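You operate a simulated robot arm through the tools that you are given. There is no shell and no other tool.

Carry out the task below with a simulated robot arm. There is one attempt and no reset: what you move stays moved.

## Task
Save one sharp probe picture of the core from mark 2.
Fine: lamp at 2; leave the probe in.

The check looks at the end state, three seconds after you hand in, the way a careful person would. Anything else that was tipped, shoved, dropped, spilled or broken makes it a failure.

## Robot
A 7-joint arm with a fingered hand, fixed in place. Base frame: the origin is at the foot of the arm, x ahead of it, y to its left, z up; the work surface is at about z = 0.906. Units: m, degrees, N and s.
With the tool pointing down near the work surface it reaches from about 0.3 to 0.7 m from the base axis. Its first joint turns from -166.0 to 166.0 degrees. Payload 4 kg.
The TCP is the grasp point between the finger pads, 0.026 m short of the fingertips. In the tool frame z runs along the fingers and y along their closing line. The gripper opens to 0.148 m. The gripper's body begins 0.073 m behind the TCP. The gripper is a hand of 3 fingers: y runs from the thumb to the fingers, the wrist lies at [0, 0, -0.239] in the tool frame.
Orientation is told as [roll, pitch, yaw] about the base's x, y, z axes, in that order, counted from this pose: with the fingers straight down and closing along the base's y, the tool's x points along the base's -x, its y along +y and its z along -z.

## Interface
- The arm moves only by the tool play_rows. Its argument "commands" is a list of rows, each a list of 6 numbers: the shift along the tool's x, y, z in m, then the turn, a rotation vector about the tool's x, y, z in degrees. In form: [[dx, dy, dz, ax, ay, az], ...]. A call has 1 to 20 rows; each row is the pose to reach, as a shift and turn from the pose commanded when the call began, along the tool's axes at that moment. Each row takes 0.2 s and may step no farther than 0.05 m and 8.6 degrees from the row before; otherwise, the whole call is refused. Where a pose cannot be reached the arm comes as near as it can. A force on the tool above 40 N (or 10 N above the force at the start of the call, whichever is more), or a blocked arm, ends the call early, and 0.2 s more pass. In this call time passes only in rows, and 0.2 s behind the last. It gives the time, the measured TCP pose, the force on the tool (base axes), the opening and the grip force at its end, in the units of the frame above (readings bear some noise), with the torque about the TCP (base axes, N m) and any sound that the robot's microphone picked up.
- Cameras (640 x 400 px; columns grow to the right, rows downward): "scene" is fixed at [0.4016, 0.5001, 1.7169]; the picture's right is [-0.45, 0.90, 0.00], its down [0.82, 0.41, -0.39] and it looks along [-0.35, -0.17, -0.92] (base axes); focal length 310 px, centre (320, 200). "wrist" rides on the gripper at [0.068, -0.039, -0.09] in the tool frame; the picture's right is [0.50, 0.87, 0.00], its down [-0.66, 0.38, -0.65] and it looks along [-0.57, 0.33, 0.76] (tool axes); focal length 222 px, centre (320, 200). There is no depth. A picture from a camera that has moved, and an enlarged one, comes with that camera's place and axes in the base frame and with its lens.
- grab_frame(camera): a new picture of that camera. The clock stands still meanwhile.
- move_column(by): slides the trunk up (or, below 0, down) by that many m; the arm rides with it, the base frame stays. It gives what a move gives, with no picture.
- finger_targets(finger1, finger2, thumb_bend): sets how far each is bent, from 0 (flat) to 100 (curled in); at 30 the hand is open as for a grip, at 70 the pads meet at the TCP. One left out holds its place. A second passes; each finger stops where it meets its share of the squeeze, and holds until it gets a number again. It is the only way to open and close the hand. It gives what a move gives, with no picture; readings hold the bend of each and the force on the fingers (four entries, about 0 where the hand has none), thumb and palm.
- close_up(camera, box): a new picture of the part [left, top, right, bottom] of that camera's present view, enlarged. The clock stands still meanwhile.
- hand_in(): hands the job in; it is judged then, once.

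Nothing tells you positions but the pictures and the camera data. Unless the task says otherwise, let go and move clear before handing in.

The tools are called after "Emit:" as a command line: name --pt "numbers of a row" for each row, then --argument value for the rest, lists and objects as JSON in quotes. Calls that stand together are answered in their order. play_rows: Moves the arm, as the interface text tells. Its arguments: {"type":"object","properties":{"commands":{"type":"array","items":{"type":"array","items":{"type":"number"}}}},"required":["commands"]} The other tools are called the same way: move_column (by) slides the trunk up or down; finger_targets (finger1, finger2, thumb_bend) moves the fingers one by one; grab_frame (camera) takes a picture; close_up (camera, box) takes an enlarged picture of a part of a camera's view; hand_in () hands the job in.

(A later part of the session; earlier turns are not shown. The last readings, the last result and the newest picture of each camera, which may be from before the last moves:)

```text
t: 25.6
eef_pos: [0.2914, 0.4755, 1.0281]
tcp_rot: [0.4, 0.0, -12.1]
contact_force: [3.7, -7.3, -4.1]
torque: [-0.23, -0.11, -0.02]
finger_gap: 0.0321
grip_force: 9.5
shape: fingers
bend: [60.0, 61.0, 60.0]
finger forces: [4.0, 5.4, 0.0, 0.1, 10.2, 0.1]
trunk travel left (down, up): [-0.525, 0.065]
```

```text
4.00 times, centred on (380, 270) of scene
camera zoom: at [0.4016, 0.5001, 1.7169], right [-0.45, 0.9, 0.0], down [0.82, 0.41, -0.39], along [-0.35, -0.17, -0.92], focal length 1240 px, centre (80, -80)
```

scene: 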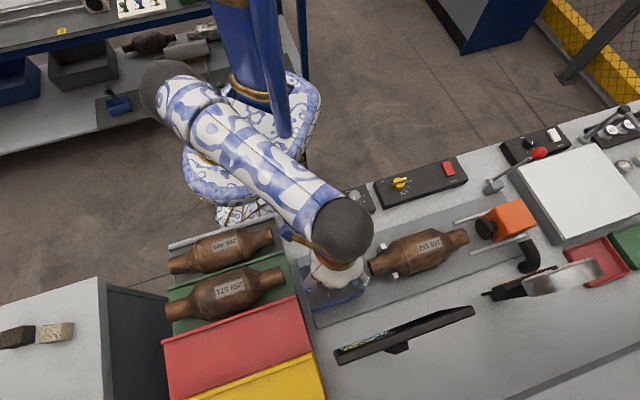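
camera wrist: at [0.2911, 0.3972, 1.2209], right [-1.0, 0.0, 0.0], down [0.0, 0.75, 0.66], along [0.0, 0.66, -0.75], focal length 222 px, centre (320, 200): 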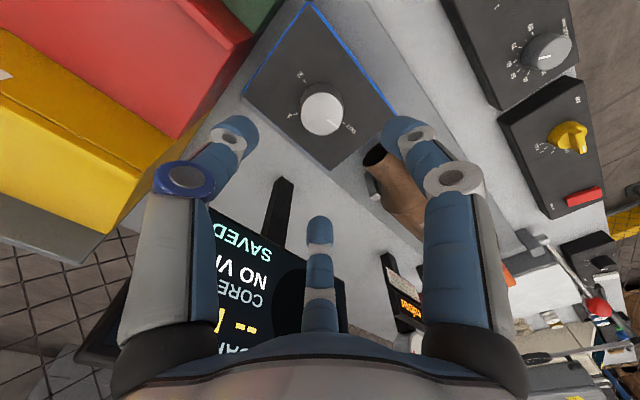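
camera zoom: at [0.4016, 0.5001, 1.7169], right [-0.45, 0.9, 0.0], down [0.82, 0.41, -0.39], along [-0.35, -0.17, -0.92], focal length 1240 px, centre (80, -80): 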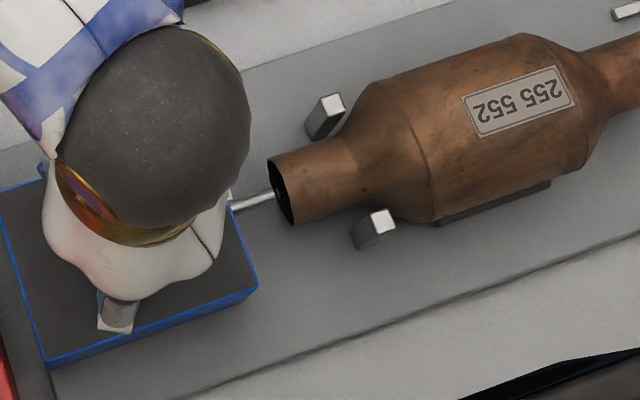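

The probe is entering the pipe centred. I'll continue toward and past mark 1.

Emit:
play_rows --pt "0 0 0 0 0 8" --pt "0 0 0 0 0 16" --pt "0 0 0 0 0 24" --pt "0 0 0 0 0 32" --pt "0 0 0 0 0 40" --pt "0 0 0 0 0 48" --pt "0 0 0 0 0 56"

Emit:
grab_frame --camera "wrist"

Emit:
close_up --camera "wrist" --box '[220, 80, 420, 205]'

Emit:
grab_frame --camera "scene"

```text
t: 27.2
eef_pos: [0.29, 0.4759, 1.0283]
tcp_rot: [0.2, 0.3, -68.1]
contact_force: [0.8, -9.6, -4.6]
torque: [-0.27, -0.06, 0.01]
finger_gap: 0.0308
grip_force: 9.3
shape: fingers
bend: [61.0, 59.0, 61.0]
finger forces: [3.6, 7.1, 0.1, 0.0, 7.4, 0.0]
trunk travel left (down, up): [-0.525, 0.065]
```

```text
taken
camera wrist: at [0.2286, 0.5236, 1.1185], right [0.62, 0.79, 0.01], down [0.59, -0.47, 0.65], along [0.52, -0.4, -0.76], focal length 222 px, centre (320, 200)
```

wrist: 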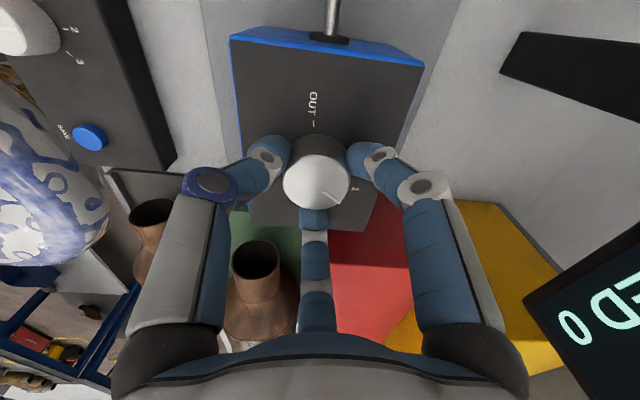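

```text
3.20 times, centred on (320, 142) of wrist
camera zoom: at [0.2286, 0.5236, 1.1185], right [0.62, 0.79, 0.01], down [0.59, -0.47, 0.65], along [0.52, -0.4, -0.76], focal length 711 px, centre (320, 384)
```

zoom: 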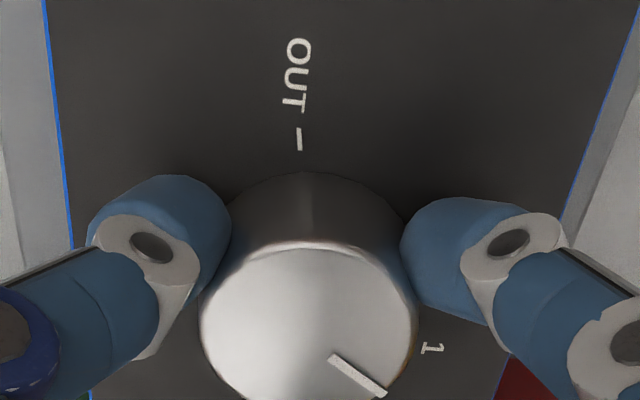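

```text
taken
```

scene: 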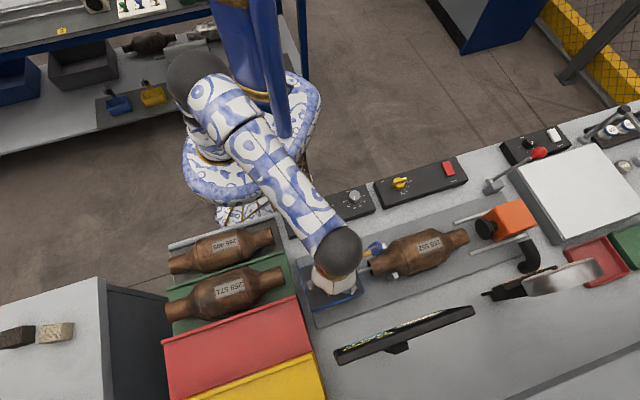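

The probe is well inside and the pointer is around mark 1. I'll open the fingers, turn the hand back in place around the round knob, and regrip for the second part.

Emit:
finger_targets --finger1 52 --finger2 52 --thumb_bend 52

Emit:
play_rows --pt "0 0 0 0 0 -8" --pt "0 0 0 0 0 -16" --pt "0 0 0 0 0 -24" --pt "0 0 0 0 0 -32" --pt "0 0 0 0 0 -40" --pt "0 0 0 0 0 -48" --pt "0 0 0 0 0 -56" --pt "0 0 0 0 0 -64" --pt "0 0 0 0 0 -72" --pt "0 0 0 0 0 -80" --pt "0 0 0 0 0 -88"

Emit:
close_up --camera "wrist" --box '[220, 80, 420, 205]'

```text
t: 28.2
eef_pos: [0.2902, 0.4776, 1.0275]
tcp_rot: [0.3, 0.2, -68.0]
contact_force: [-0.8, -0.5, -0.5]
torque: [-0.03, -0.02, 0.01]
finger_gap: 0.0553
grip_force: 0.0
shape: fingers
bend: [52.0, 52.0, 52.0]
finger forces: [0.0, 0.1, 0.0, 0.0, 0.0, 0.1]
trunk travel left (down, up): [-0.525, 0.065]
```

```text
t: 30.6
eef_pos: [0.2882, 0.4768, 1.0277]
tcp_rot: [0.2, -0.3, 20.2]
contact_force: [0.3, 0.5, -0.2]
torque: [0.01, -0.01, -0.03]
finger_gap: 0.0553
grip_force: 0.0
shape: fingers
bend: [52.0, 52.0, 52.0]
finger forces: [0.1, 0.0, 0.1, 0.0, 0.0, 0.0]
trunk travel left (down, up): [-0.525, 0.065]
```

```text
3.20 times, centred on (320, 142) of wrist
camera zoom: at [0.2392, 0.4163, 1.1173], right [-0.77, 0.64, 0.0], down [0.48, 0.58, 0.66], along [0.42, 0.51, -0.75], focal length 711 px, centre (320, 384)
```

zoom: 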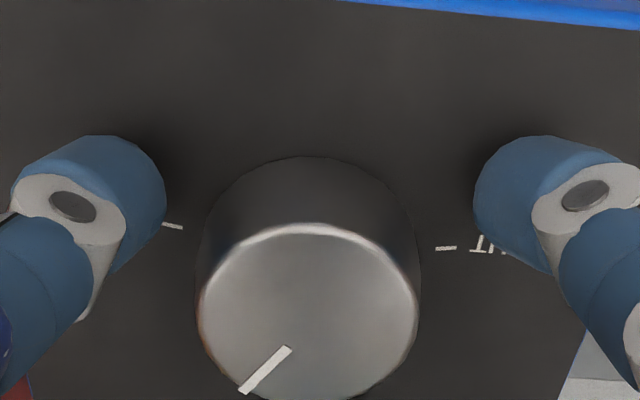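

The pointer sits about 70° short of mark 2. I'll regrip and turn 64°, then fine-tune.

Emit:
finger_targets --finger1 66 --finger2 66 --thumb_bend 66

Emit:
play_rows --pt "0 0 0 0 0 8" --pt "0 0 0 0 0 16" --pt "0 0 0 0 0 24" --pt "0 0 0 0 0 32" --pt "0 0 0 0 0 40" --pt "0 0 0 0 0 48" --pt "0 0 0 0 0 56" --pt "0 0 0 0 0 62"

Emit:
grab_frame --camera "wrist"

Emit:
close_up --camera "wrist" --box '[220, 80, 420, 205]'

Emit:
grab_frame --camera "scene"

```text
t: 31.6
eef_pos: [0.2908, 0.4759, 1.0278]
tcp_rot: [0.2, -0.2, 20.0]
contact_force: [1.4, -5.2, -1.2]
torque: [-0.17, -0.06, -0.03]
finger_gap: 0.0326
grip_force: 9.5
shape: fingers
bend: [60.0, 61.0, 60.0]
finger forces: [5.2, 4.2, 0.0, 0.0, 9.9, 0.0]
trunk travel left (down, up): [-0.525, 0.065]
```

```text
t: 33.4
eef_pos: [0.2898, 0.4759, 1.0268]
tcp_rot: [0.5, 0.0, -42.1]
contact_force: [1.6, -7.1, 0.7]
torque: [-0.16, -0.06, 0.01]
finger_gap: 0.0321
grip_force: 9.5
shape: fingers
bend: [61.0, 60.0, 60.0]
finger forces: [3.9, 6.5, 0.1, 0.0, 8.2, 0.0]
trunk travel left (down, up): [-0.525, 0.065]
```

```text
taken
camera wrist: at [0.2139, 0.4915, 1.1178], right [0.21, 0.98, 0.01], down [0.74, -0.16, 0.66], along [0.64, -0.13, -0.76], focal length 222 px, centre (320, 200)
```

wrist: 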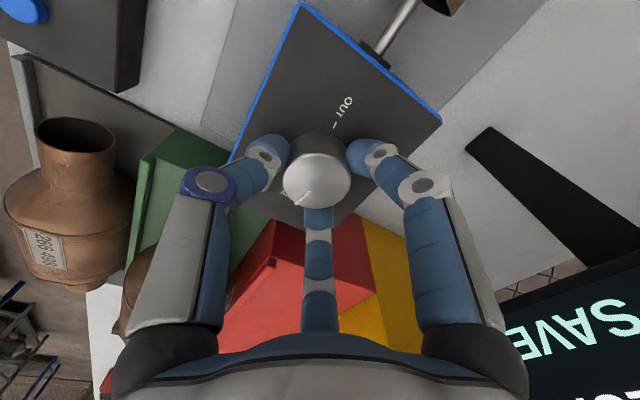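

```text
3.20 times, centred on (320, 142) of wrist
camera zoom: at [0.2139, 0.4915, 1.1178], right [0.21, 0.98, 0.01], down [0.74, -0.16, 0.66], along [0.64, -0.13, -0.76], focal length 711 px, centre (320, 384)
```

zoom: 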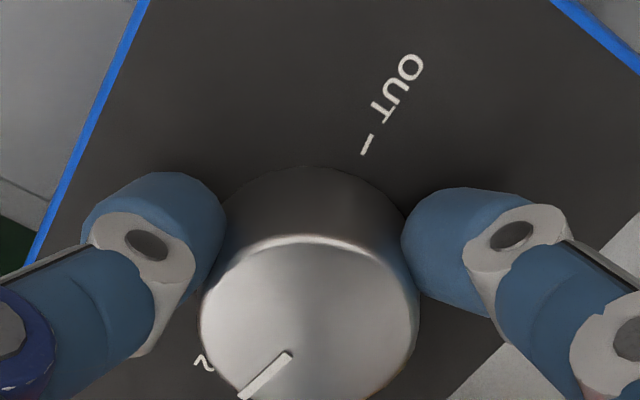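

```text
taken
```

scene: 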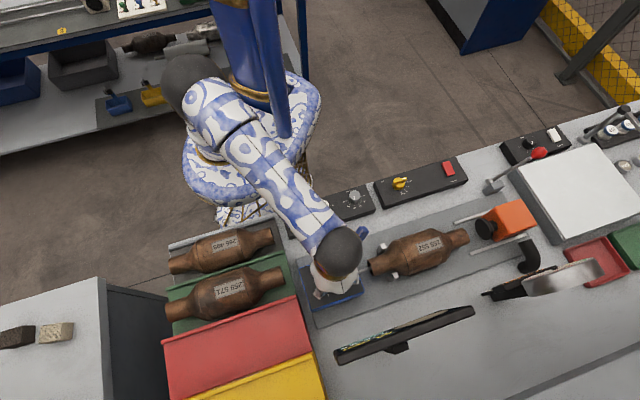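

About 190° has been turned. I'll release, lift and look at the pointer against mark 2 and at the monitor.

Emit:
finger_targets --finger1 52 --finger2 52 --thumb_bend 52

Emit:
play_rows --pt "0 0 -0.015 0 0 0" --pt "0 0 -0.03 0 0 0" --pt "0 0 -0.06 0 0 -8" --pt "0 0 -0.09 0 0 -16" --pt "0 0 -0.1 0 0 -24" --pt "0 0 -0.1 0 0 -32" --pt "0 0 -0.1 0 0 -40" --pt "0 0 -0.1 0 0 -48"

Emit:
grab_frame --camera "wrist"

Emit:
close_up --camera "scene" --box '[330, 300, 490, 400]'

```text
t: 34.4
eef_pos: [0.2889, 0.4759, 1.0278]
tcp_rot: [0.4, 0.2, -41.9]
contact_force: [-0.3, -0.4, 0.1]
torque: [0.01, -0.01, 0.01]
finger_gap: 0.055
grip_force: 0.0
shape: fingers
bend: [52.0, 52.0, 52.0]
finger forces: [0.0, 0.0, 0.0, 0.1, 0.0, 0.0]
trunk travel left (down, up): [-0.525, 0.065]
```

```text
t: 36.2
eef_pos: [0.2894, 0.4769, 1.1277]
tcp_rot: [0.3, -0.2, 6.2]
contact_force: [-0.5, 0.4, 0.6]
torque: [0.0, -0.01, 0.01]
finger_gap: 0.0552
grip_force: 0.0
shape: fingers
bend: [52.0, 52.0, 52.0]
finger forces: [0.0, 0.1, 0.1, 0.1, 0.0, 0.0]
trunk travel left (down, up): [-0.525, 0.065]
```

```text
taken
camera wrist: at [0.2261, 0.43, 1.2179], right [-0.59, 0.81, 0.0], down [0.61, 0.44, 0.66], along [0.53, 0.39, -0.75], focal length 222 px, centre (320, 200)
```

wrist: 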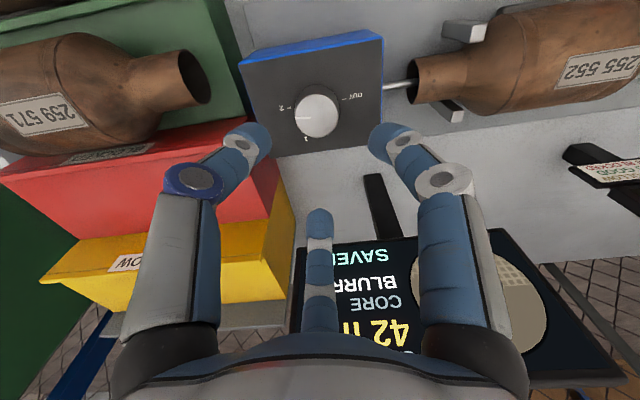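

```text
4.00 times, centred on (410, 350) of scene
camera zoom: at [0.4016, 0.5001, 1.7169], right [-0.45, 0.9, 0.0], down [0.82, 0.41, -0.39], along [-0.35, -0.17, -0.92], focal length 1240 px, centre (-40, -400)
```

zoom: 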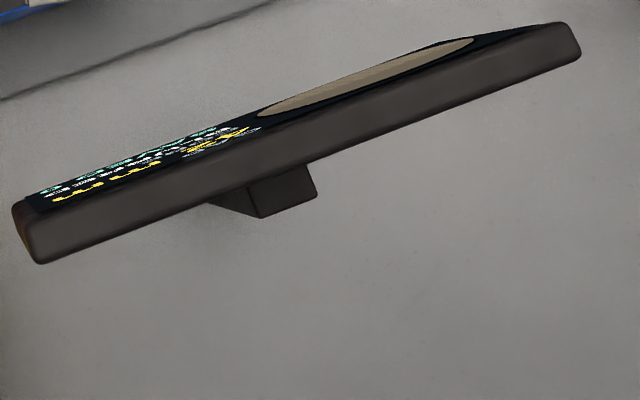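

The monitor now shows about 42 mm and BLURRED. I'll zoom in on the probe knob and the monitor.

Emit:
close_up --camera "wrist" --box '[260, 75, 380, 150]'

Emit:
close_up --camera "wrist" --box '[290, 230, 610, 390]'

Emit:
close_up --camera "scene" --box '[285, 245, 375, 305]'

```text
5.33 times, centred on (320, 112) of wrist
camera zoom: at [0.2261, 0.43, 1.2179], right [-0.59, 0.81, 0.0], down [0.61, 0.44, 0.66], along [0.53, 0.39, -0.75], focal length 1185 px, centre (320, 667)
```

zoom: 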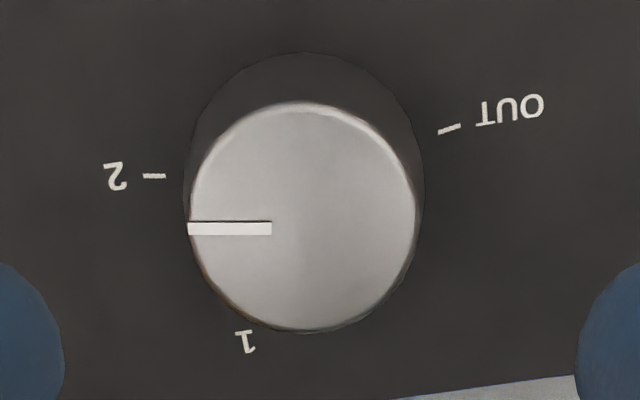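

```text
2.00 times, centred on (450, 310) of wrist
camera zoom: at [0.2261, 0.43, 1.2179], right [-0.59, 0.81, 0.0], down [0.61, 0.44, 0.66], along [0.53, 0.39, -0.75], focal length 444 px, centre (60, -20)
```

zoom: 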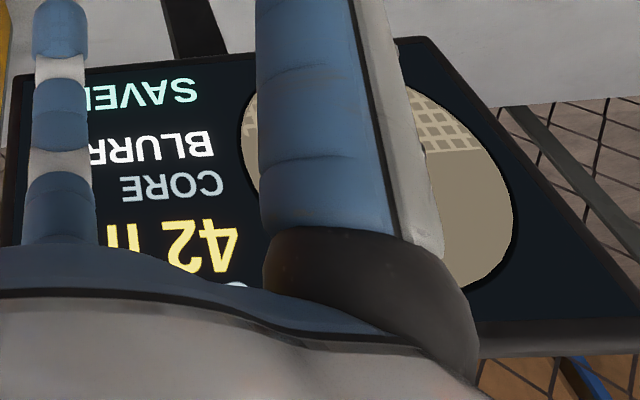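

```text
6.67 times, centred on (330, 275) of scene
camera zoom: at [0.4016, 0.5001, 1.7169], right [-0.45, 0.9, 0.0], down [0.82, 0.41, -0.39], along [-0.35, -0.17, -0.92], focal length 2067 px, centre (253, -300)
```

zoom: 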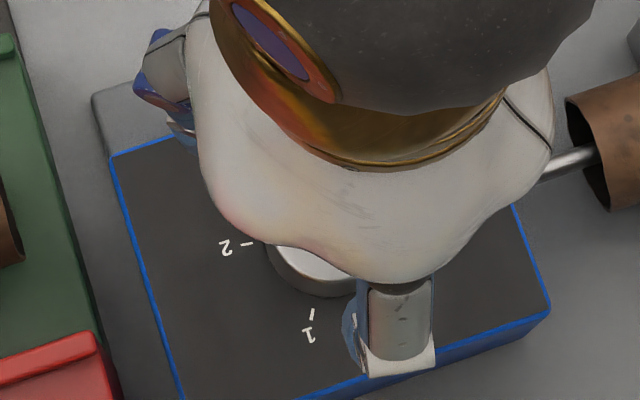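

The pointer is within a few degrees of mark 2, and the screen reads 42 mm. To confirm against the scene camera I'll move the hand off toward the FOCUS knob, where I'm going next.

Emit:
play_rows --pt "0.0267 -0.0017 0.002 0 0 5.1" --pt "0.0533 -0.0034 0.004 0 0 10.2" --pt "0.08 -0.0051 0.006 0 0 15.3" --pt "0.1067 -0.0068 0.008 0 0 20.4" --pt "0.1333 -0.0084 0.01 0 0 25.6" --pt "0.16 -0.0101 0.012 0 0 30.7" --pt "0.1867 -0.0118 0.014 0 0 35.8" --pt "0.2133 -0.0135 0.016 0 0 40.9" --pt "0.24 -0.0152 0.0177 0 0 46"

Emit:
grab_frame --camera "scene"

Emit:
grab_frame --camera "wrist"

Emit:
close_up --camera "scene" --box '[300, 255, 360, 300]'

```text
t: 38.2
eef_pos: [0.052, 0.4348, 1.1095]
tcp_rot: [0.4, 0.1, -40.1]
contact_force: [0.3, 0.1, -0.5]
torque: [0.02, 0.0, 0.0]
finger_gap: 0.0549
grip_force: 0.0
shape: fingers
bend: [52.0, 52.0, 52.0]
finger forces: [0.0, 0.0, 0.0, 0.1, 0.0, 0.1]
trunk travel left (down, up): [-0.525, 0.065]
```

```text
taken
```

scene: 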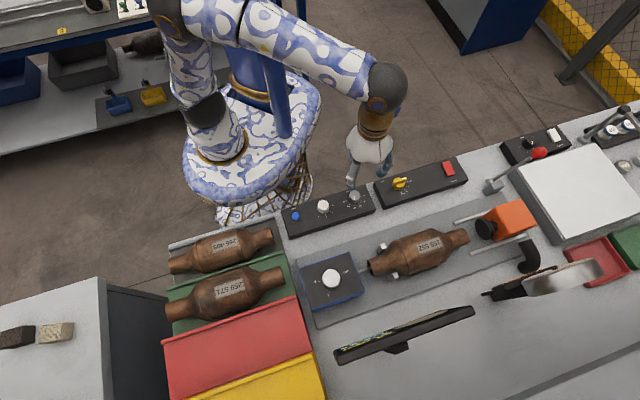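

```text
taken
camera wrist: at [-0.026, 0.4483, 1.1996], right [0.17, 0.98, 0.01], down [0.74, -0.14, 0.66], along [0.65, -0.11, -0.76], focal length 222 px, centre (320, 200)
```

wrist: 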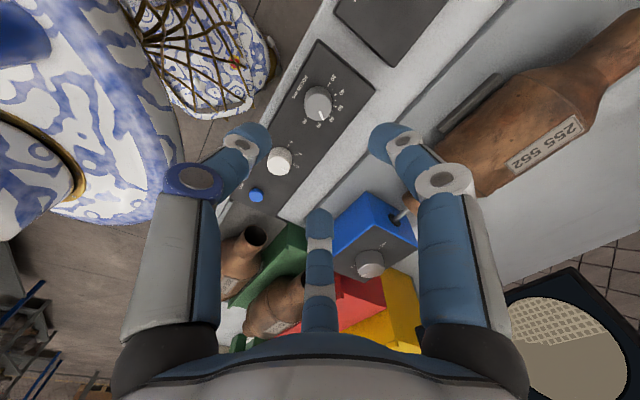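

```text
8.89 times, centred on (330, 278) of scene
camera zoom: at [0.4016, 0.5001, 1.7169], right [-0.45, 0.9, 0.0], down [0.82, 0.41, -0.39], along [-0.35, -0.17, -0.92], focal length 2756 px, centre (231, -489)
```

zoom: 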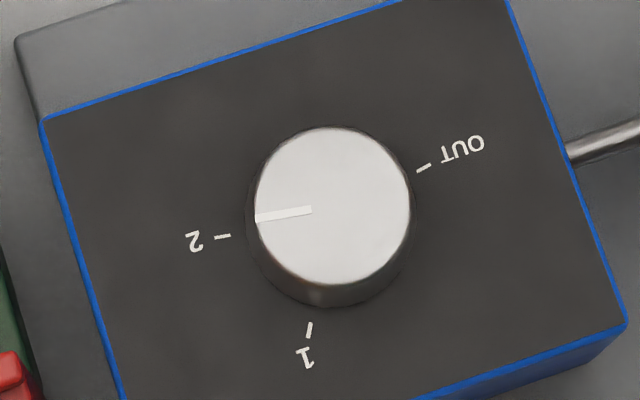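

The probe knob's pointer lines up with mark 2 (within about 1°). Now I'll zoom in on the FOCUS knob from above and check its centring and current value.

Emit:
close_up --camera "wrist" --box '[270, 65, 390, 140]'

Emit:
close_up --camera "scene" --box '[335, 180, 375, 210]'

Emit:
close_up --camera "scene" --box '[330, 300, 490, 365]'

```text
5.33 times, centred on (330, 102) of wrist
camera zoom: at [-0.026, 0.4483, 1.1996], right [0.17, 0.98, 0.01], down [0.74, -0.14, 0.66], along [0.65, -0.11, -0.76], focal length 1185 px, centre (267, 720)
```

zoom: 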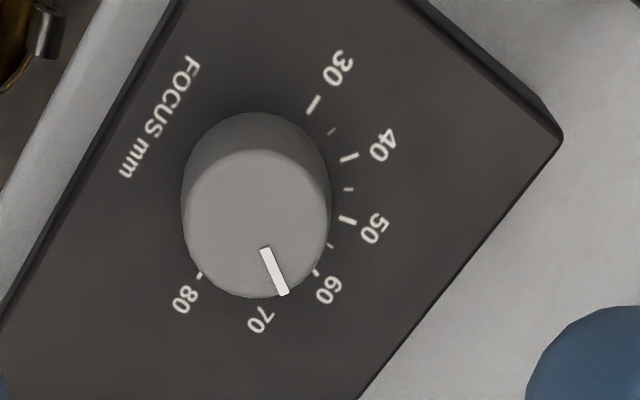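

```text
13.33 times, centred on (355, 195) of scene
camera zoom: at [0.4016, 0.5001, 1.7169], right [-0.45, 0.9, 0.0], down [0.82, 0.41, -0.39], along [-0.35, -0.17, -0.92], focal length 4134 px, centre (-147, 267)
```

zoom: 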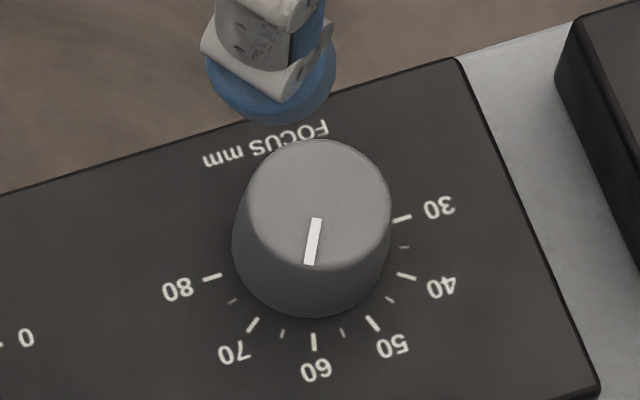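

```text
4.00 times, centred on (410, 332) of scene
camera zoom: at [0.4016, 0.5001, 1.7169], right [-0.45, 0.9, 0.0], down [0.82, 0.41, -0.39], along [-0.35, -0.17, -0.92], focal length 1240 px, centre (-40, -330)
```

zoom: 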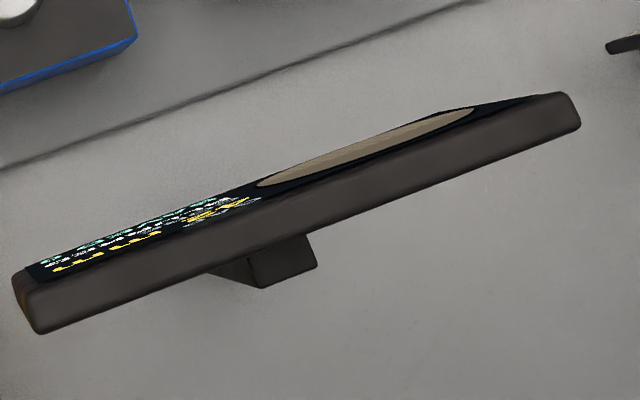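

The FOCUS pointer sits around 63 mm and the needed value is 42 mm, at about 3.5° per mm counter-clockwise. I'll go down above the knob, correcting the slight tilt, and recheck the centring.

Emit:
play_rows --pt "-0.0011 0.001 0.025 0.3 -0.25 0" --pt "-0.0011 0.001 0.05 0.3 -0.25 0" --pt "-0.0011 0.001 0.075 0.3 -0.25 0" --pt "-0.0011 0.001 0.1 0.3 -0.25 0" --pt "-0.0011 0.001 0.118 0.3 -0.25 0"

Emit:
close_up --camera "wrist" --box '[220, 80, 420, 205]'

Emit:
close_up --camera "scene" --box '[310, 160, 406, 220]'

```text
t: 39.4
eef_pos: [0.0542, 0.4351, 0.9911]
tcp_rot: [0.0, -0.1, -40.0]
contact_force: [-0.3, 0.2, -0.7]
torque: [-0.01, -0.03, 0.0]
finger_gap: 0.0552
grip_force: 0.1
shape: fingers
bend: [52.0, 52.0, 52.0]
finger forces: [0.0, 0.0, 0.1, 0.0, 0.0, 0.0]
trunk travel left (down, up): [-0.525, 0.065]
```

```text
3.20 times, centred on (320, 142) of wrist
camera zoom: at [-0.0228, 0.4488, 1.0813], right [0.17, 0.98, 0.0], down [0.74, -0.13, 0.66], along [0.65, -0.11, -0.75], focal length 711 px, centre (320, 384)
```

zoom: 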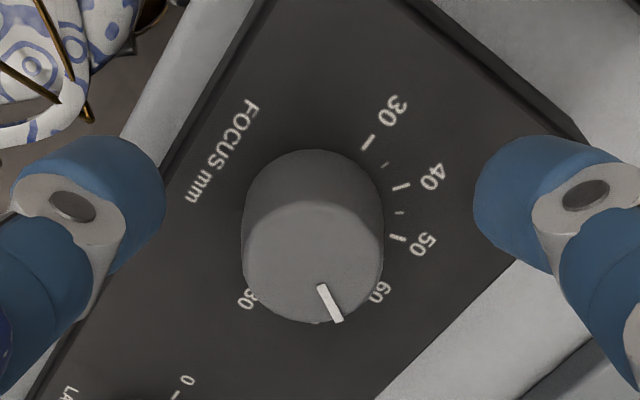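

```text
6.67 times, centred on (358, 190) of scene
camera zoom: at [0.4016, 0.5001, 1.7169], right [-0.45, 0.9, 0.0], down [0.82, 0.41, -0.39], along [-0.35, -0.17, -0.92], focal length 2067 px, centre (67, 267)
```

zoom: 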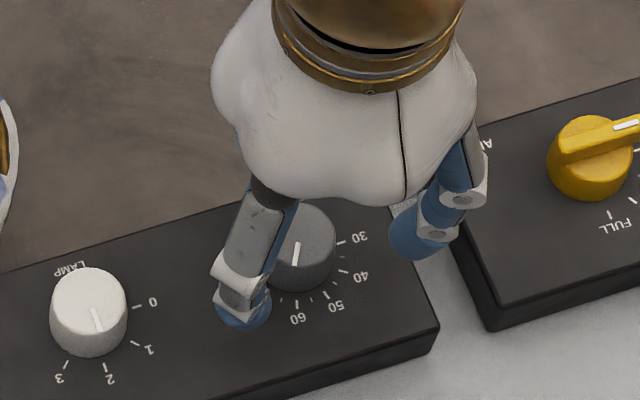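

The knob is about 2 mm off the hand's axis. I'll correct that while going down to the same working height as for LAMP, then close.

Emit:
play_rows --pt "-0.0025 -0.0003 0.008 0 0 0" --pt "-0.0025 -0.0003 0.016 0 0 0" --pt "-0.0025 -0.0003 0.0225 0 0 0"

Emit:
finger_targets --finger1 60 --finger2 60 --thumb_bend 60

Emit:
close_up --camera "wrist" --box '[220, 80, 420, 205]'

```text
t: 40.2
eef_pos: [0.0561, 0.4351, 0.9677]
tcp_rot: [0.2, -0.2, -39.9]
contact_force: [0.8, -0.6, 0.0]
torque: [0.04, -0.03, 0.02]
finger_gap: 0.0551
grip_force: 0.0
shape: fingers
bend: [52.0, 52.0, 52.0]
finger forces: [0.1, 0.1, 0.0, 0.1, 0.0, 0.0]
trunk travel left (down, up): [-0.525, 0.065]
```

```text
t: 41.2
eef_pos: [0.0554, 0.4346, 0.9678]
tcp_rot: [0.0, -0.1, -40.0]
contact_force: [0.3, 0.2, -0.3]
torque: [0.0, 0.02, 0.01]
finger_gap: 0.0298
grip_force: 0.1
shape: fingers
bend: [60.0, 60.0, 60.0]
finger forces: [0.0, 0.0, 0.0, 0.0, 0.0, 0.0]
trunk travel left (down, up): [-0.525, 0.065]
```

```text
3.20 times, centred on (320, 142) of wrist
camera zoom: at [-0.0215, 0.4478, 1.0584], right [0.17, 0.98, 0.0], down [0.74, -0.13, 0.66], along [0.65, -0.11, -0.75], focal length 711 px, centre (320, 384)
```

zoom: 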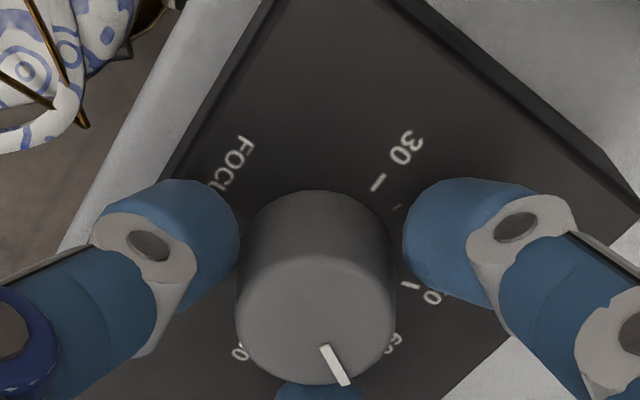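

The fingers are symmetric about the knob. I'll grip it and turn counter-clockwise by about 66° as a first step.

Emit:
finger_targets --finger1 68 --finger2 68 --thumb_bend 68

Emit:
play_rows --pt "0 0 0 0 0 -8" --pt "0 0 0 0 0 -16" --pt "0 0 0 0 0 -24" --pt "0 0 0 0 0 -32" --pt "0 0 0 0 0 -40" --pt "0 0 0 0 0 -48" --pt "0 0 0 0 0 -56" --pt "0 0 0 0 0 -64"

Emit:
grab_frame --camera "wrist"

Emit:
close_up --camera "wrist" --box '[220, 80, 420, 205]'

Emit:
close_up --camera "scene" --box '[330, 170, 390, 215]'

```text
t: 42.2
eef_pos: [0.0552, 0.4336, 0.9679]
tcp_rot: [0.1, -0.1, -40.0]
contact_force: [-1.2, -1.1, -1.2]
torque: [-0.07, 0.04, 0.02]
finger_gap: 0.0215
grip_force: 7.8
shape: fingers
bend: [63.0, 63.0, 64.0]
finger forces: [4.2, 3.9, 0.0, 0.0, 7.3, 0.1]
trunk travel left (down, up): [-0.525, 0.065]
```

```text
t: 44.0
eef_pos: [0.0559, 0.4355, 0.9678]
tcp_rot: [-0.2, -0.2, 24.3]
contact_force: [-2.1, -2.8, -0.4]
torque: [-0.06, 0.09, -0.03]
finger_gap: 0.0217
grip_force: 8.1
shape: fingers
bend: [62.0, 63.0, 64.0]
finger forces: [5.8, 3.9, 0.0, 0.0, 6.2, 0.1]
trunk travel left (down, up): [-0.525, 0.065]
```

```text
taken
camera wrist: at [0.0095, 0.3715, 1.0587], right [-0.81, 0.59, 0.0], down [0.44, 0.61, 0.66], along [0.39, 0.53, -0.76], focal length 222 px, centre (320, 200)
```

wrist: 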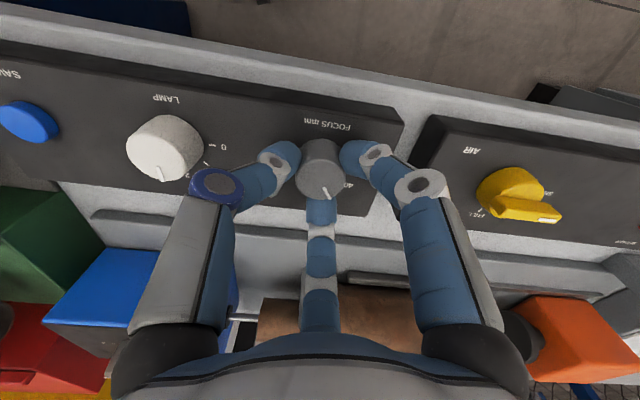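

```text
3.20 times, centred on (320, 142) of wrist
camera zoom: at [0.0095, 0.3715, 1.0587], right [-0.81, 0.59, 0.0], down [0.44, 0.61, 0.66], along [0.39, 0.53, -0.76], focal length 711 px, centre (320, 384)
```

zoom: 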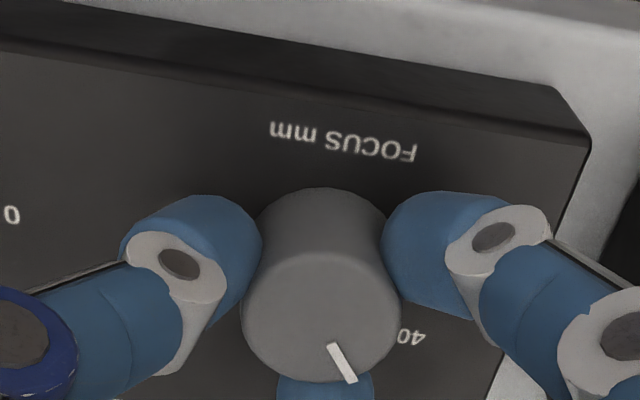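

```text
8.89 times, centred on (360, 192) of scene
camera zoom: at [0.4016, 0.5001, 1.7169], right [-0.45, 0.9, 0.0], down [0.82, 0.41, -0.39], along [-0.35, -0.17, -0.92], focal length 2756 px, centre (-36, 267)
```

zoom: 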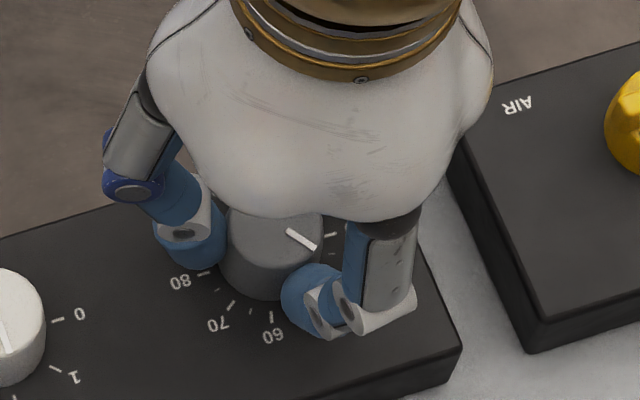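

The pointer reads about 43.5 mm. I'll turn another 5° counter-clockwise, release, and then go and read the monitor.

Emit:
play_rows --pt "0 0 0 0 0 -2.5" --pt "0 0 0 0 0 -5"

Emit:
close_up --camera "scene" --box '[340, 180, 372, 205]'

Emit:
close_up --camera "scene" --box '[330, 310, 410, 360]'

```text
t: 44.6
eef_pos: [0.0578, 0.4354, 0.9683]
tcp_rot: [0.0, -0.2, 29.1]
contact_force: [-3.4, -1.3, 0.0]
torque: [-0.03, 0.1, -0.01]
finger_gap: 0.0218
grip_force: 8.5
shape: fingers
bend: [62.0, 63.0, 64.0]
finger forces: [6.5, 4.6, 0.0, 0.0, 5.8, 0.0]
trunk travel left (down, up): [-0.525, 0.065]
```

```text
16.00 times, centred on (356, 192) of scene
camera zoom: at [0.4016, 0.5001, 1.7169], right [-0.45, 0.9, 0.0], down [0.82, 0.41, -0.39], along [-0.35, -0.17, -0.92], focal length 4960 px, centre (-256, 320)
```

zoom: 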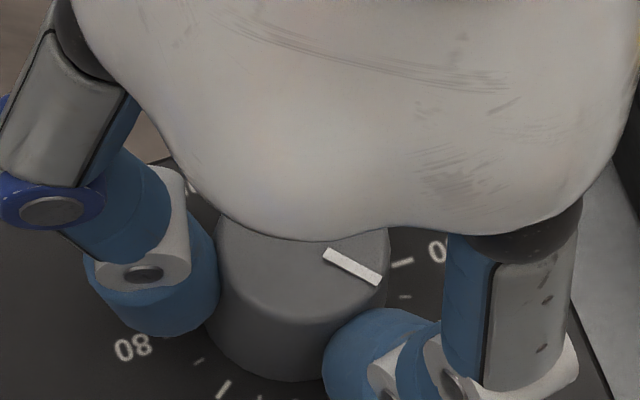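

```text
8.00 times, centred on (370, 335) of scene
camera zoom: at [0.4016, 0.5001, 1.7169], right [-0.45, 0.9, 0.0], down [0.82, 0.41, -0.39], along [-0.35, -0.17, -0.92], focal length 2480 px, centre (-80, -880)
```

zoom: 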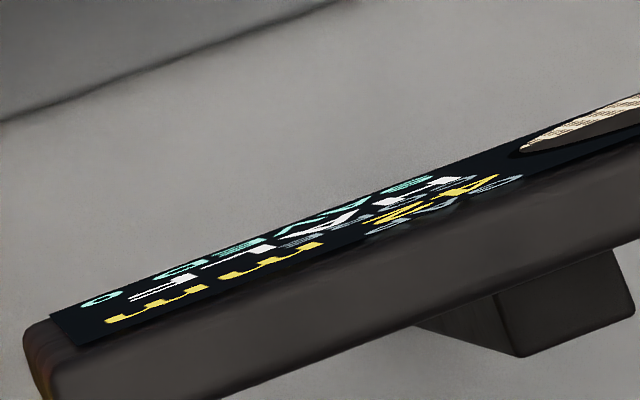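

The pointer direction now matches about 42 mm, and the monitor's status has changed. I'll release, lift, and move so the wrist camera can read the monitor properly.

Emit:
finger_targets --finger1 54 --finger2 54 --thumb_bend 54

Emit:
play_rows --pt "0 0 -0.015 0 0 0" --pt "0 0 -0.035 0 0 0" --pt "0 0 -0.065 0 0 0" --pt "0 0 -0.1 0 0 0" --pt "0 0 -0.14 0 0 0" --pt "0 0 -0.18 0 0 0" --pt "0 0 -0.22 0 0 0" --pt "0 0 -0.26 0 0 0"

Emit:
finger_targets --finger1 30 --finger2 30 --thumb_bend 30

Emit:
grab_frame --camera "wrist"

Emit:
close_up --camera "scene" --box '[335, 180, 375, 210]'

Emit:
close_up --camera "scene" --box '[330, 310, 410, 360]'

```text
t: 45.6
eef_pos: [0.057, 0.434, 0.9672]
tcp_rot: [-0.2, -0.1, 28.9]
contact_force: [-0.4, -1.0, 0.1]
torque: [0.0, 0.0, 0.0]
finger_gap: 0.0485
grip_force: 0.0
shape: fingers
bend: [54.0, 54.0, 54.0]
finger forces: [0.1, 0.1, 0.1, 0.0, 0.0, 0.0]
trunk travel left (down, up): [-0.525, 0.065]
```

```text
t: 47.4
eef_pos: [0.0563, 0.4337, 1.2278]
tcp_rot: [-0.1, -0.1, 29.1]
contact_force: [0.5, -0.2, -1.2]
torque: [0.0, 0.05, -0.03]
finger_gap: 0.0486
grip_force: 0.3
shape: fingers
bend: [54.0, 54.0, 54.0]
finger forces: [0.0, 0.1, 0.0, 0.0, 0.0, 0.0]
trunk travel left (down, up): [-0.525, 0.065]
```

```text
t: 48.4
eef_pos: [0.0559, 0.4346, 1.2259]
tcp_rot: [-0.2, 0.0, 29.0]
contact_force: [-0.4, 0.4, 0.3]
torque: [0.02, -0.02, 0.0]
finger_gap: 0.1265
grip_force: 0.1
shape: fingers
bend: [30.0, 30.0, 30.0]
finger forces: [0.1, 0.0, 0.1, 0.0, 0.0, 0.0]
trunk travel left (down, up): [-0.525, 0.065]
```

```text
taken
camera wrist: at [0.0153, 0.3676, 1.3179], right [-0.86, 0.51, 0.0], down [0.39, 0.65, 0.65], along [0.34, 0.56, -0.76], focal length 222 px, centre (320, 200)
```

wrist: 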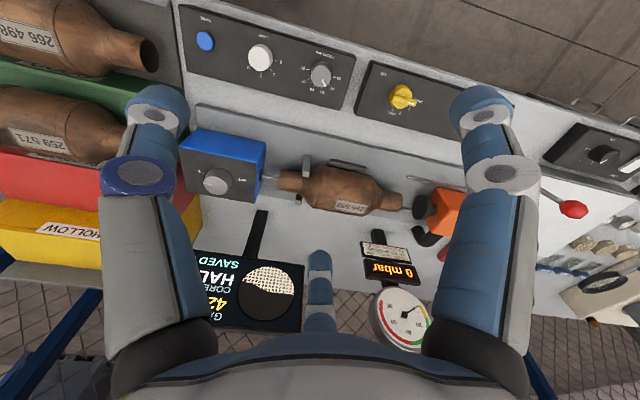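

```text
13.33 times, centred on (355, 195) of scene
camera zoom: at [0.4016, 0.5001, 1.7169], right [-0.45, 0.9, 0.0], down [0.82, 0.41, -0.39], along [-0.35, -0.17, -0.92], focal length 4134 px, centre (-147, 267)
```

zoom: 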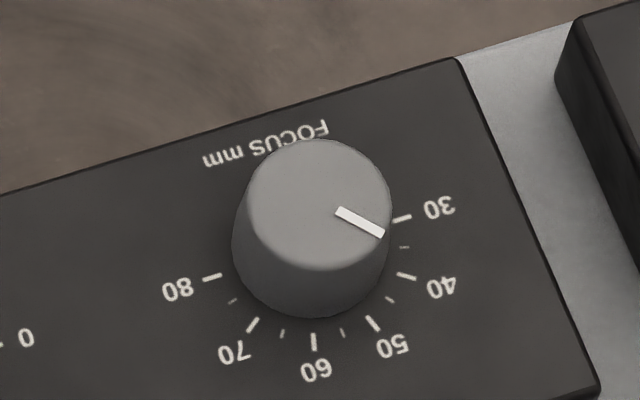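

```text
8.00 times, centred on (370, 335) of scene
camera zoom: at [0.4016, 0.5001, 1.7169], right [-0.45, 0.9, 0.0], down [0.82, 0.41, -0.39], along [-0.35, -0.17, -0.92], focal length 2480 px, centre (-80, -880)
```

zoom: 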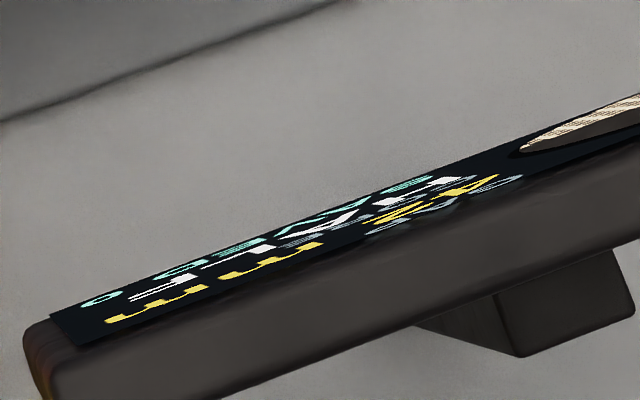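

The status reads HALF, and the picture in the circle looks crisp: a mesh core with half of it filled. I'll zoom in to confirm.

Emit:
close_up --camera "wrist" --box '[190, 240, 320, 330]'

Emit:
close_up --camera "wrist" --box '[175, 0, 375, 200]'

```text
4.44 times, centred on (255, 285) of wrist
camera zoom: at [0.0153, 0.3676, 1.3179], right [-0.86, 0.51, 0.0], down [0.39, 0.65, 0.65], along [0.34, 0.56, -0.76], focal length 987 px, centre (609, -178)
```

zoom: 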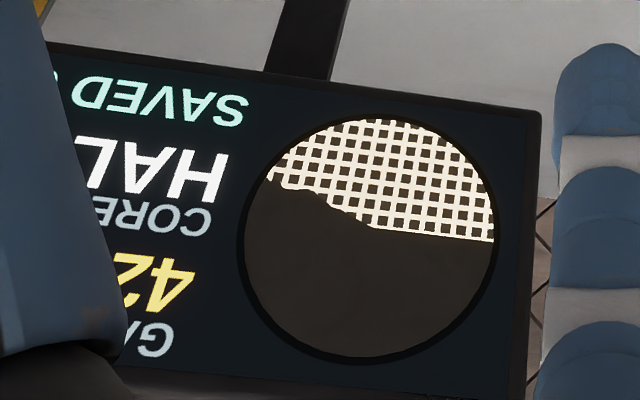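

```text
2.00 times, centred on (275, 100) of wrist
camera zoom: at [0.0153, 0.3676, 1.3179], right [-0.86, 0.51, 0.0], down [0.39, 0.65, 0.65], along [0.34, 0.56, -0.76], focal length 444 px, centre (410, 400)
```

zoom: 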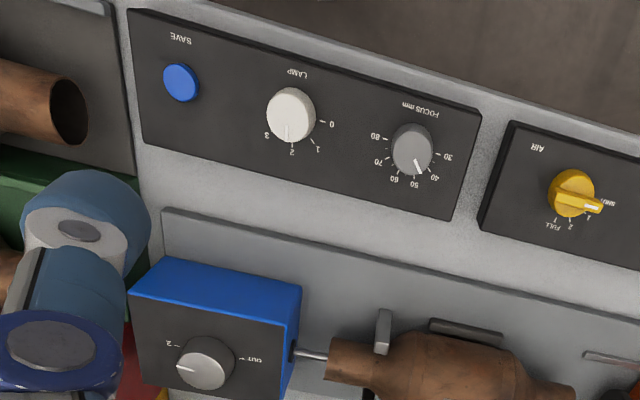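

The picture is sharp with GAP 42 mm, LAMP is at 2 and the probe is at 2. Now I'll close the fingers into a single tip and move above the SAVE button, turned so that no finger faces the nearby converter.

Emit:
finger_targets --finger1 70 --finger2 70 --thumb_bend 70

Emit:
play_rows --pt "-0.0056 -0.02 0.0221 0 0 2.4" --pt "-0.0112 -0.0401 0.0441 0 0 4.75" --pt "-0.0168 -0.0601 0.0662 0 0 7.1" --pt "-0.0225 -0.0802 0.0882 0 0 9.5" --pt "-0.0281 -0.1002 0.1103 0 0 11.9" --pt "-0.0337 -0.1203 0.1324 0 0 14.25" --pt "-0.0393 -0.1404 0.1544 0 0 16.6" --pt "-0.0449 -0.1604 0.1765 0 0 19"

Emit:
grab_frame --camera "wrist"

Emit:
grab_frame --camera "scene"

Emit:
close_up --camera "scene" --box '[250, 170, 346, 240]'

```text
t: 49.4
eef_pos: [0.0567, 0.4336, 1.2263]
tcp_rot: [-0.1, -0.1, 29.0]
contact_force: [0.0, -0.4, -0.6]
torque: [0.0, -0.02, 0.0]
finger_gap: 0.0002
grip_force: 0.1
shape: fingers
bend: [69.0, 69.0, 70.0]
finger forces: [0.0, 0.0, 0.0, 0.0, 0.0, 0.0]
trunk travel left (down, up): [-0.525, 0.065]
```

```text
t: 51.2
eef_pos: [0.1731, 0.3167, 1.0524]
tcp_rot: [0.0, -0.3, 10.0]
contact_force: [-0.2, -0.2, 0.6]
torque: [-0.02, -0.02, -0.01]
finger_gap: 0.0002
grip_force: 0.0
shape: fingers
bend: [69.0, 69.0, 70.0]
finger forces: [0.0, 0.1, 0.1, 0.1, 0.0, 0.0]
trunk travel left (down, up): [-0.525, 0.065]
```

```text
taken
camera wrist: at [0.1136, 0.2662, 1.1435], right [-0.64, 0.77, 0.0], down [0.58, 0.49, 0.66], along [0.5, 0.42, -0.76], focal length 222 px, centre (320, 200)
```

wrist: 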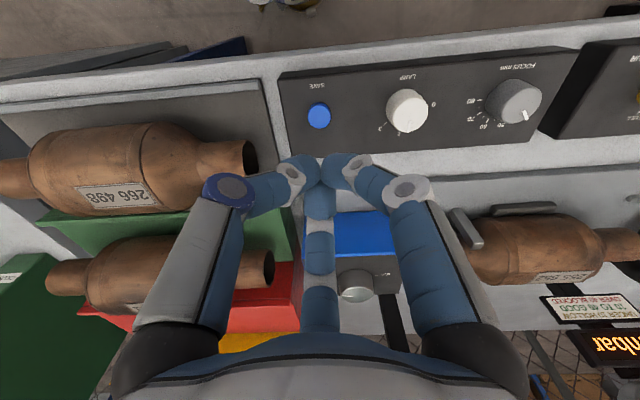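

```text
taken
```

scene: 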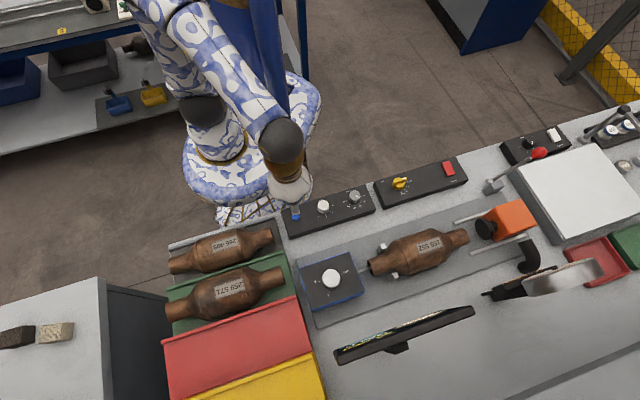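

```text
5.71 times, centred on (298, 205) of scene
camera zoom: at [0.4016, 0.5001, 1.7169], right [-0.45, 0.9, 0.0], down [0.82, 0.41, -0.39], along [-0.35, -0.17, -0.92], focal length 1772 px, centre (446, 171)
```

zoom: 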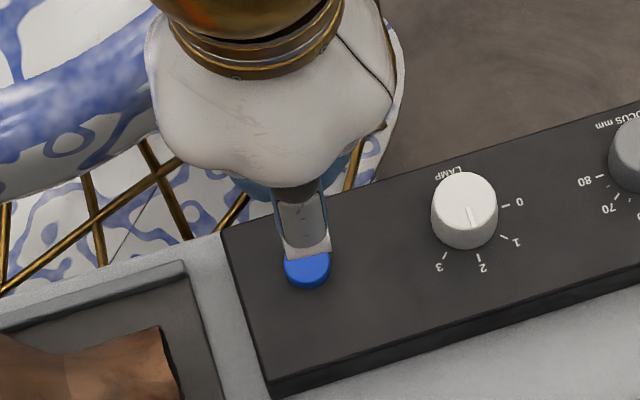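

The fingertip cluster is centred over SAVE and clear of the converter. I'll go down to just above the button, then press in small steps.

Emit:
play_rows --pt "0 0 0.025 0 0 0" --pt "0 0 0.05 0 0 0" --pt "0 0 0.07 0 0 0" --pt "0 0 0.08 0 0 0"

Emit:
close_up --camera "scene" --box '[260, 180, 332, 230]'

Emit:
grab_frame --camera "wrist"

```text
t: 52.2
eef_pos: [0.1737, 0.3156, 0.9731]
tcp_rot: [-0.2, -0.2, 9.9]
contact_force: [-0.3, 0.2, 1.0]
torque: [-0.01, 0.01, 0.02]
finger_gap: 0.0002
grip_force: 0.1
shape: fingers
bend: [69.0, 69.0, 70.0]
finger forces: [0.1, 0.0, 0.0, 0.1, 0.1, 0.0]
trunk travel left (down, up): [-0.525, 0.065]
```

```text
8.00 times, centred on (296, 205) of scene
camera zoom: at [0.4016, 0.5001, 1.7169], right [-0.45, 0.9, 0.0], down [0.82, 0.41, -0.39], along [-0.35, -0.17, -0.92], focal length 2480 px, centre (512, 160)
```

zoom: 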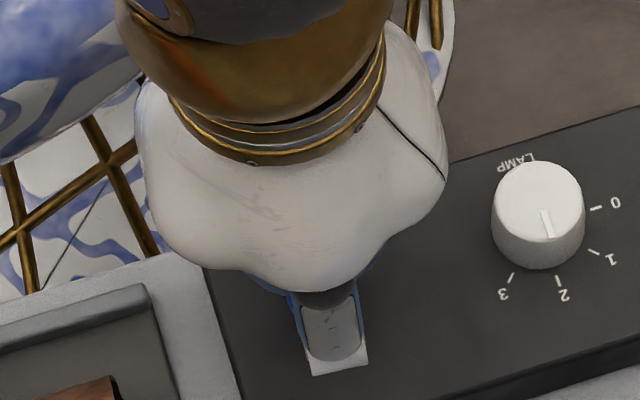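

```text
taken
camera wrist: at [0.1136, 0.2662, 1.0631], right [-0.64, 0.77, 0.0], down [0.58, 0.49, 0.66], along [0.5, 0.42, -0.76], focal length 222 px, centre (320, 200)
```

wrist: 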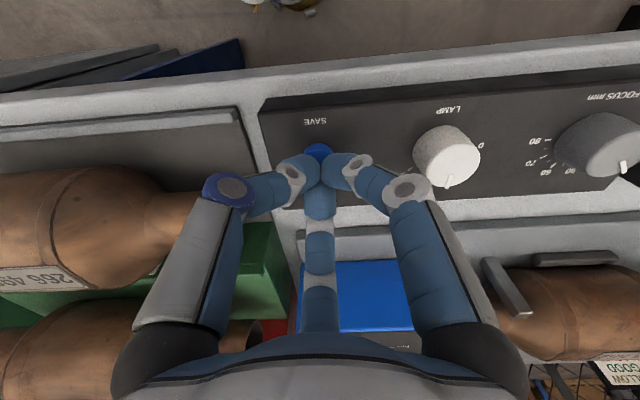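

The tip is right above the button. Pressing in now in small steps, watching the force.

Emit:
play_rows --pt "0 0 0.004 0 0 0" --pt "0 0 0.008 0 0 0" --pt "0 0 0.011 0 0 0"

Emit:
close_up --camera "scene" --box '[330, 310, 410, 360]'

```text
t: 53.0
eef_pos: [0.173, 0.3158, 0.9609]
tcp_rot: [0.0, -0.2, 10.0]
contact_force: [-1.0, 0.5, 7.9]
torque: [0.0, 0.0, 0.02]
finger_gap: 0.0001
grip_force: 5.3
shape: fingers
bend: [70.0, 70.0, 70.0]
finger forces: [3.8, 4.1, 0.1, 0.0, 3.3, 0.0]
trunk travel left (down, up): [-0.525, 0.065]
heard: click
```

```text
8.00 times, centred on (370, 335) of scene
camera zoom: at [0.4016, 0.5001, 1.7169], right [-0.45, 0.9, 0.0], down [0.82, 0.41, -0.39], along [-0.35, -0.17, -0.92], focal length 2480 px, centre (-80, -880)
```

zoom: 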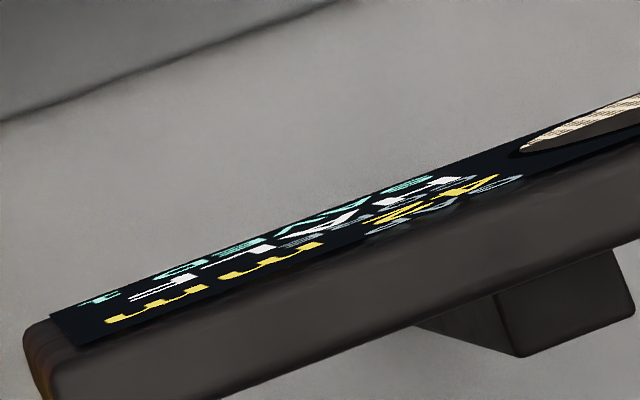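

A click was heard, and the counter on the monitor changed from 0 to what looks like 1. I'll lift straight up and verify with the wrist camera.

Emit:
play_rows --pt "0 0 -0.015 0 0 0" --pt "0 0 -0.035 0 0 0" --pt "0 0 -0.07 0 0 0" --pt "0 0 -0.11 0 0 0" --pt "0 0 -0.15 0 0 0" --pt "0 0 -0.19 0 0 0" --pt "0 0 -0.23 0 0 0" --pt "0 0 -0.27 0 0 0" --pt "0 0 -0.31 0 0 0" --pt "0.01 0 -0.35 0 0 0"

Emit:
finger_targets --finger1 30 --finger2 30 --thumb_bend 30

Emit:
grab_frame --camera "wrist"

Emit:
grab_frame --camera "scene"

```text
t: 55.2
eef_pos: [0.1636, 0.3145, 1.3101]
tcp_rot: [-0.1, -0.1, 9.9]
contact_force: [0.1, 0.3, -0.1]
torque: [-0.03, 0.01, 0.02]
finger_gap: 0.0001
grip_force: 0.0
shape: fingers
bend: [70.0, 70.0, 70.0]
finger forces: [0.0, 0.0, 0.0, 0.1, 0.1, 0.0]
trunk travel left (down, up): [-0.525, 0.065]
```

```text
t: 56.2
eef_pos: [0.1626, 0.3153, 1.3109]
tcp_rot: [-0.1, -0.2, 10.1]
contact_force: [-0.7, -0.6, 0.4]
torque: [0.02, -0.02, 0.0]
finger_gap: 0.1267
grip_force: 0.0
shape: fingers
bend: [30.0, 30.0, 30.0]
finger forces: [0.1, 0.0, 0.0, 0.1, 0.0, 0.1]
trunk travel left (down, up): [-0.525, 0.065]
```

```text
taken
camera wrist: at [0.1034, 0.266, 1.4004], right [-0.64, 0.77, 0.0], down [0.58, 0.49, 0.66], along [0.5, 0.42, -0.76], focal length 222 px, centre (320, 200)
```

wrist: 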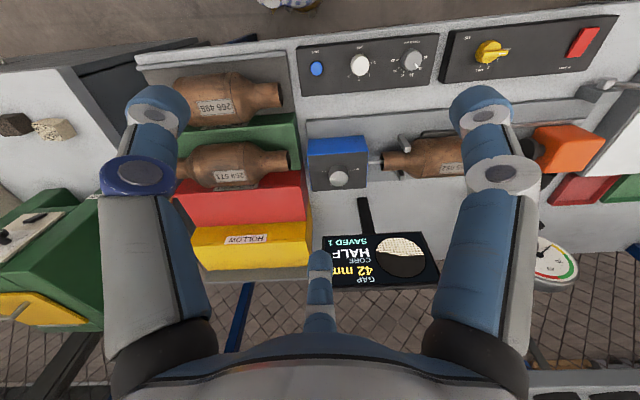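

```text
taken
```

scene: 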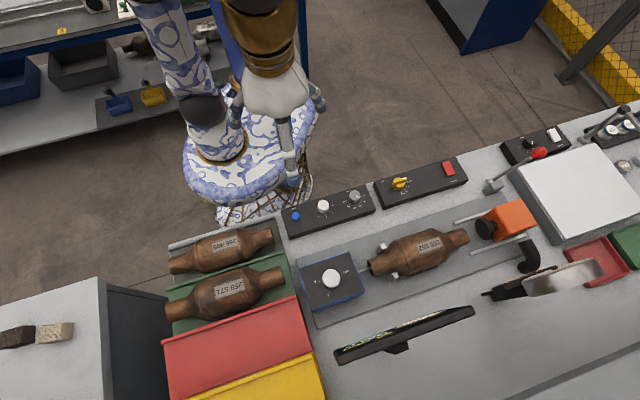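

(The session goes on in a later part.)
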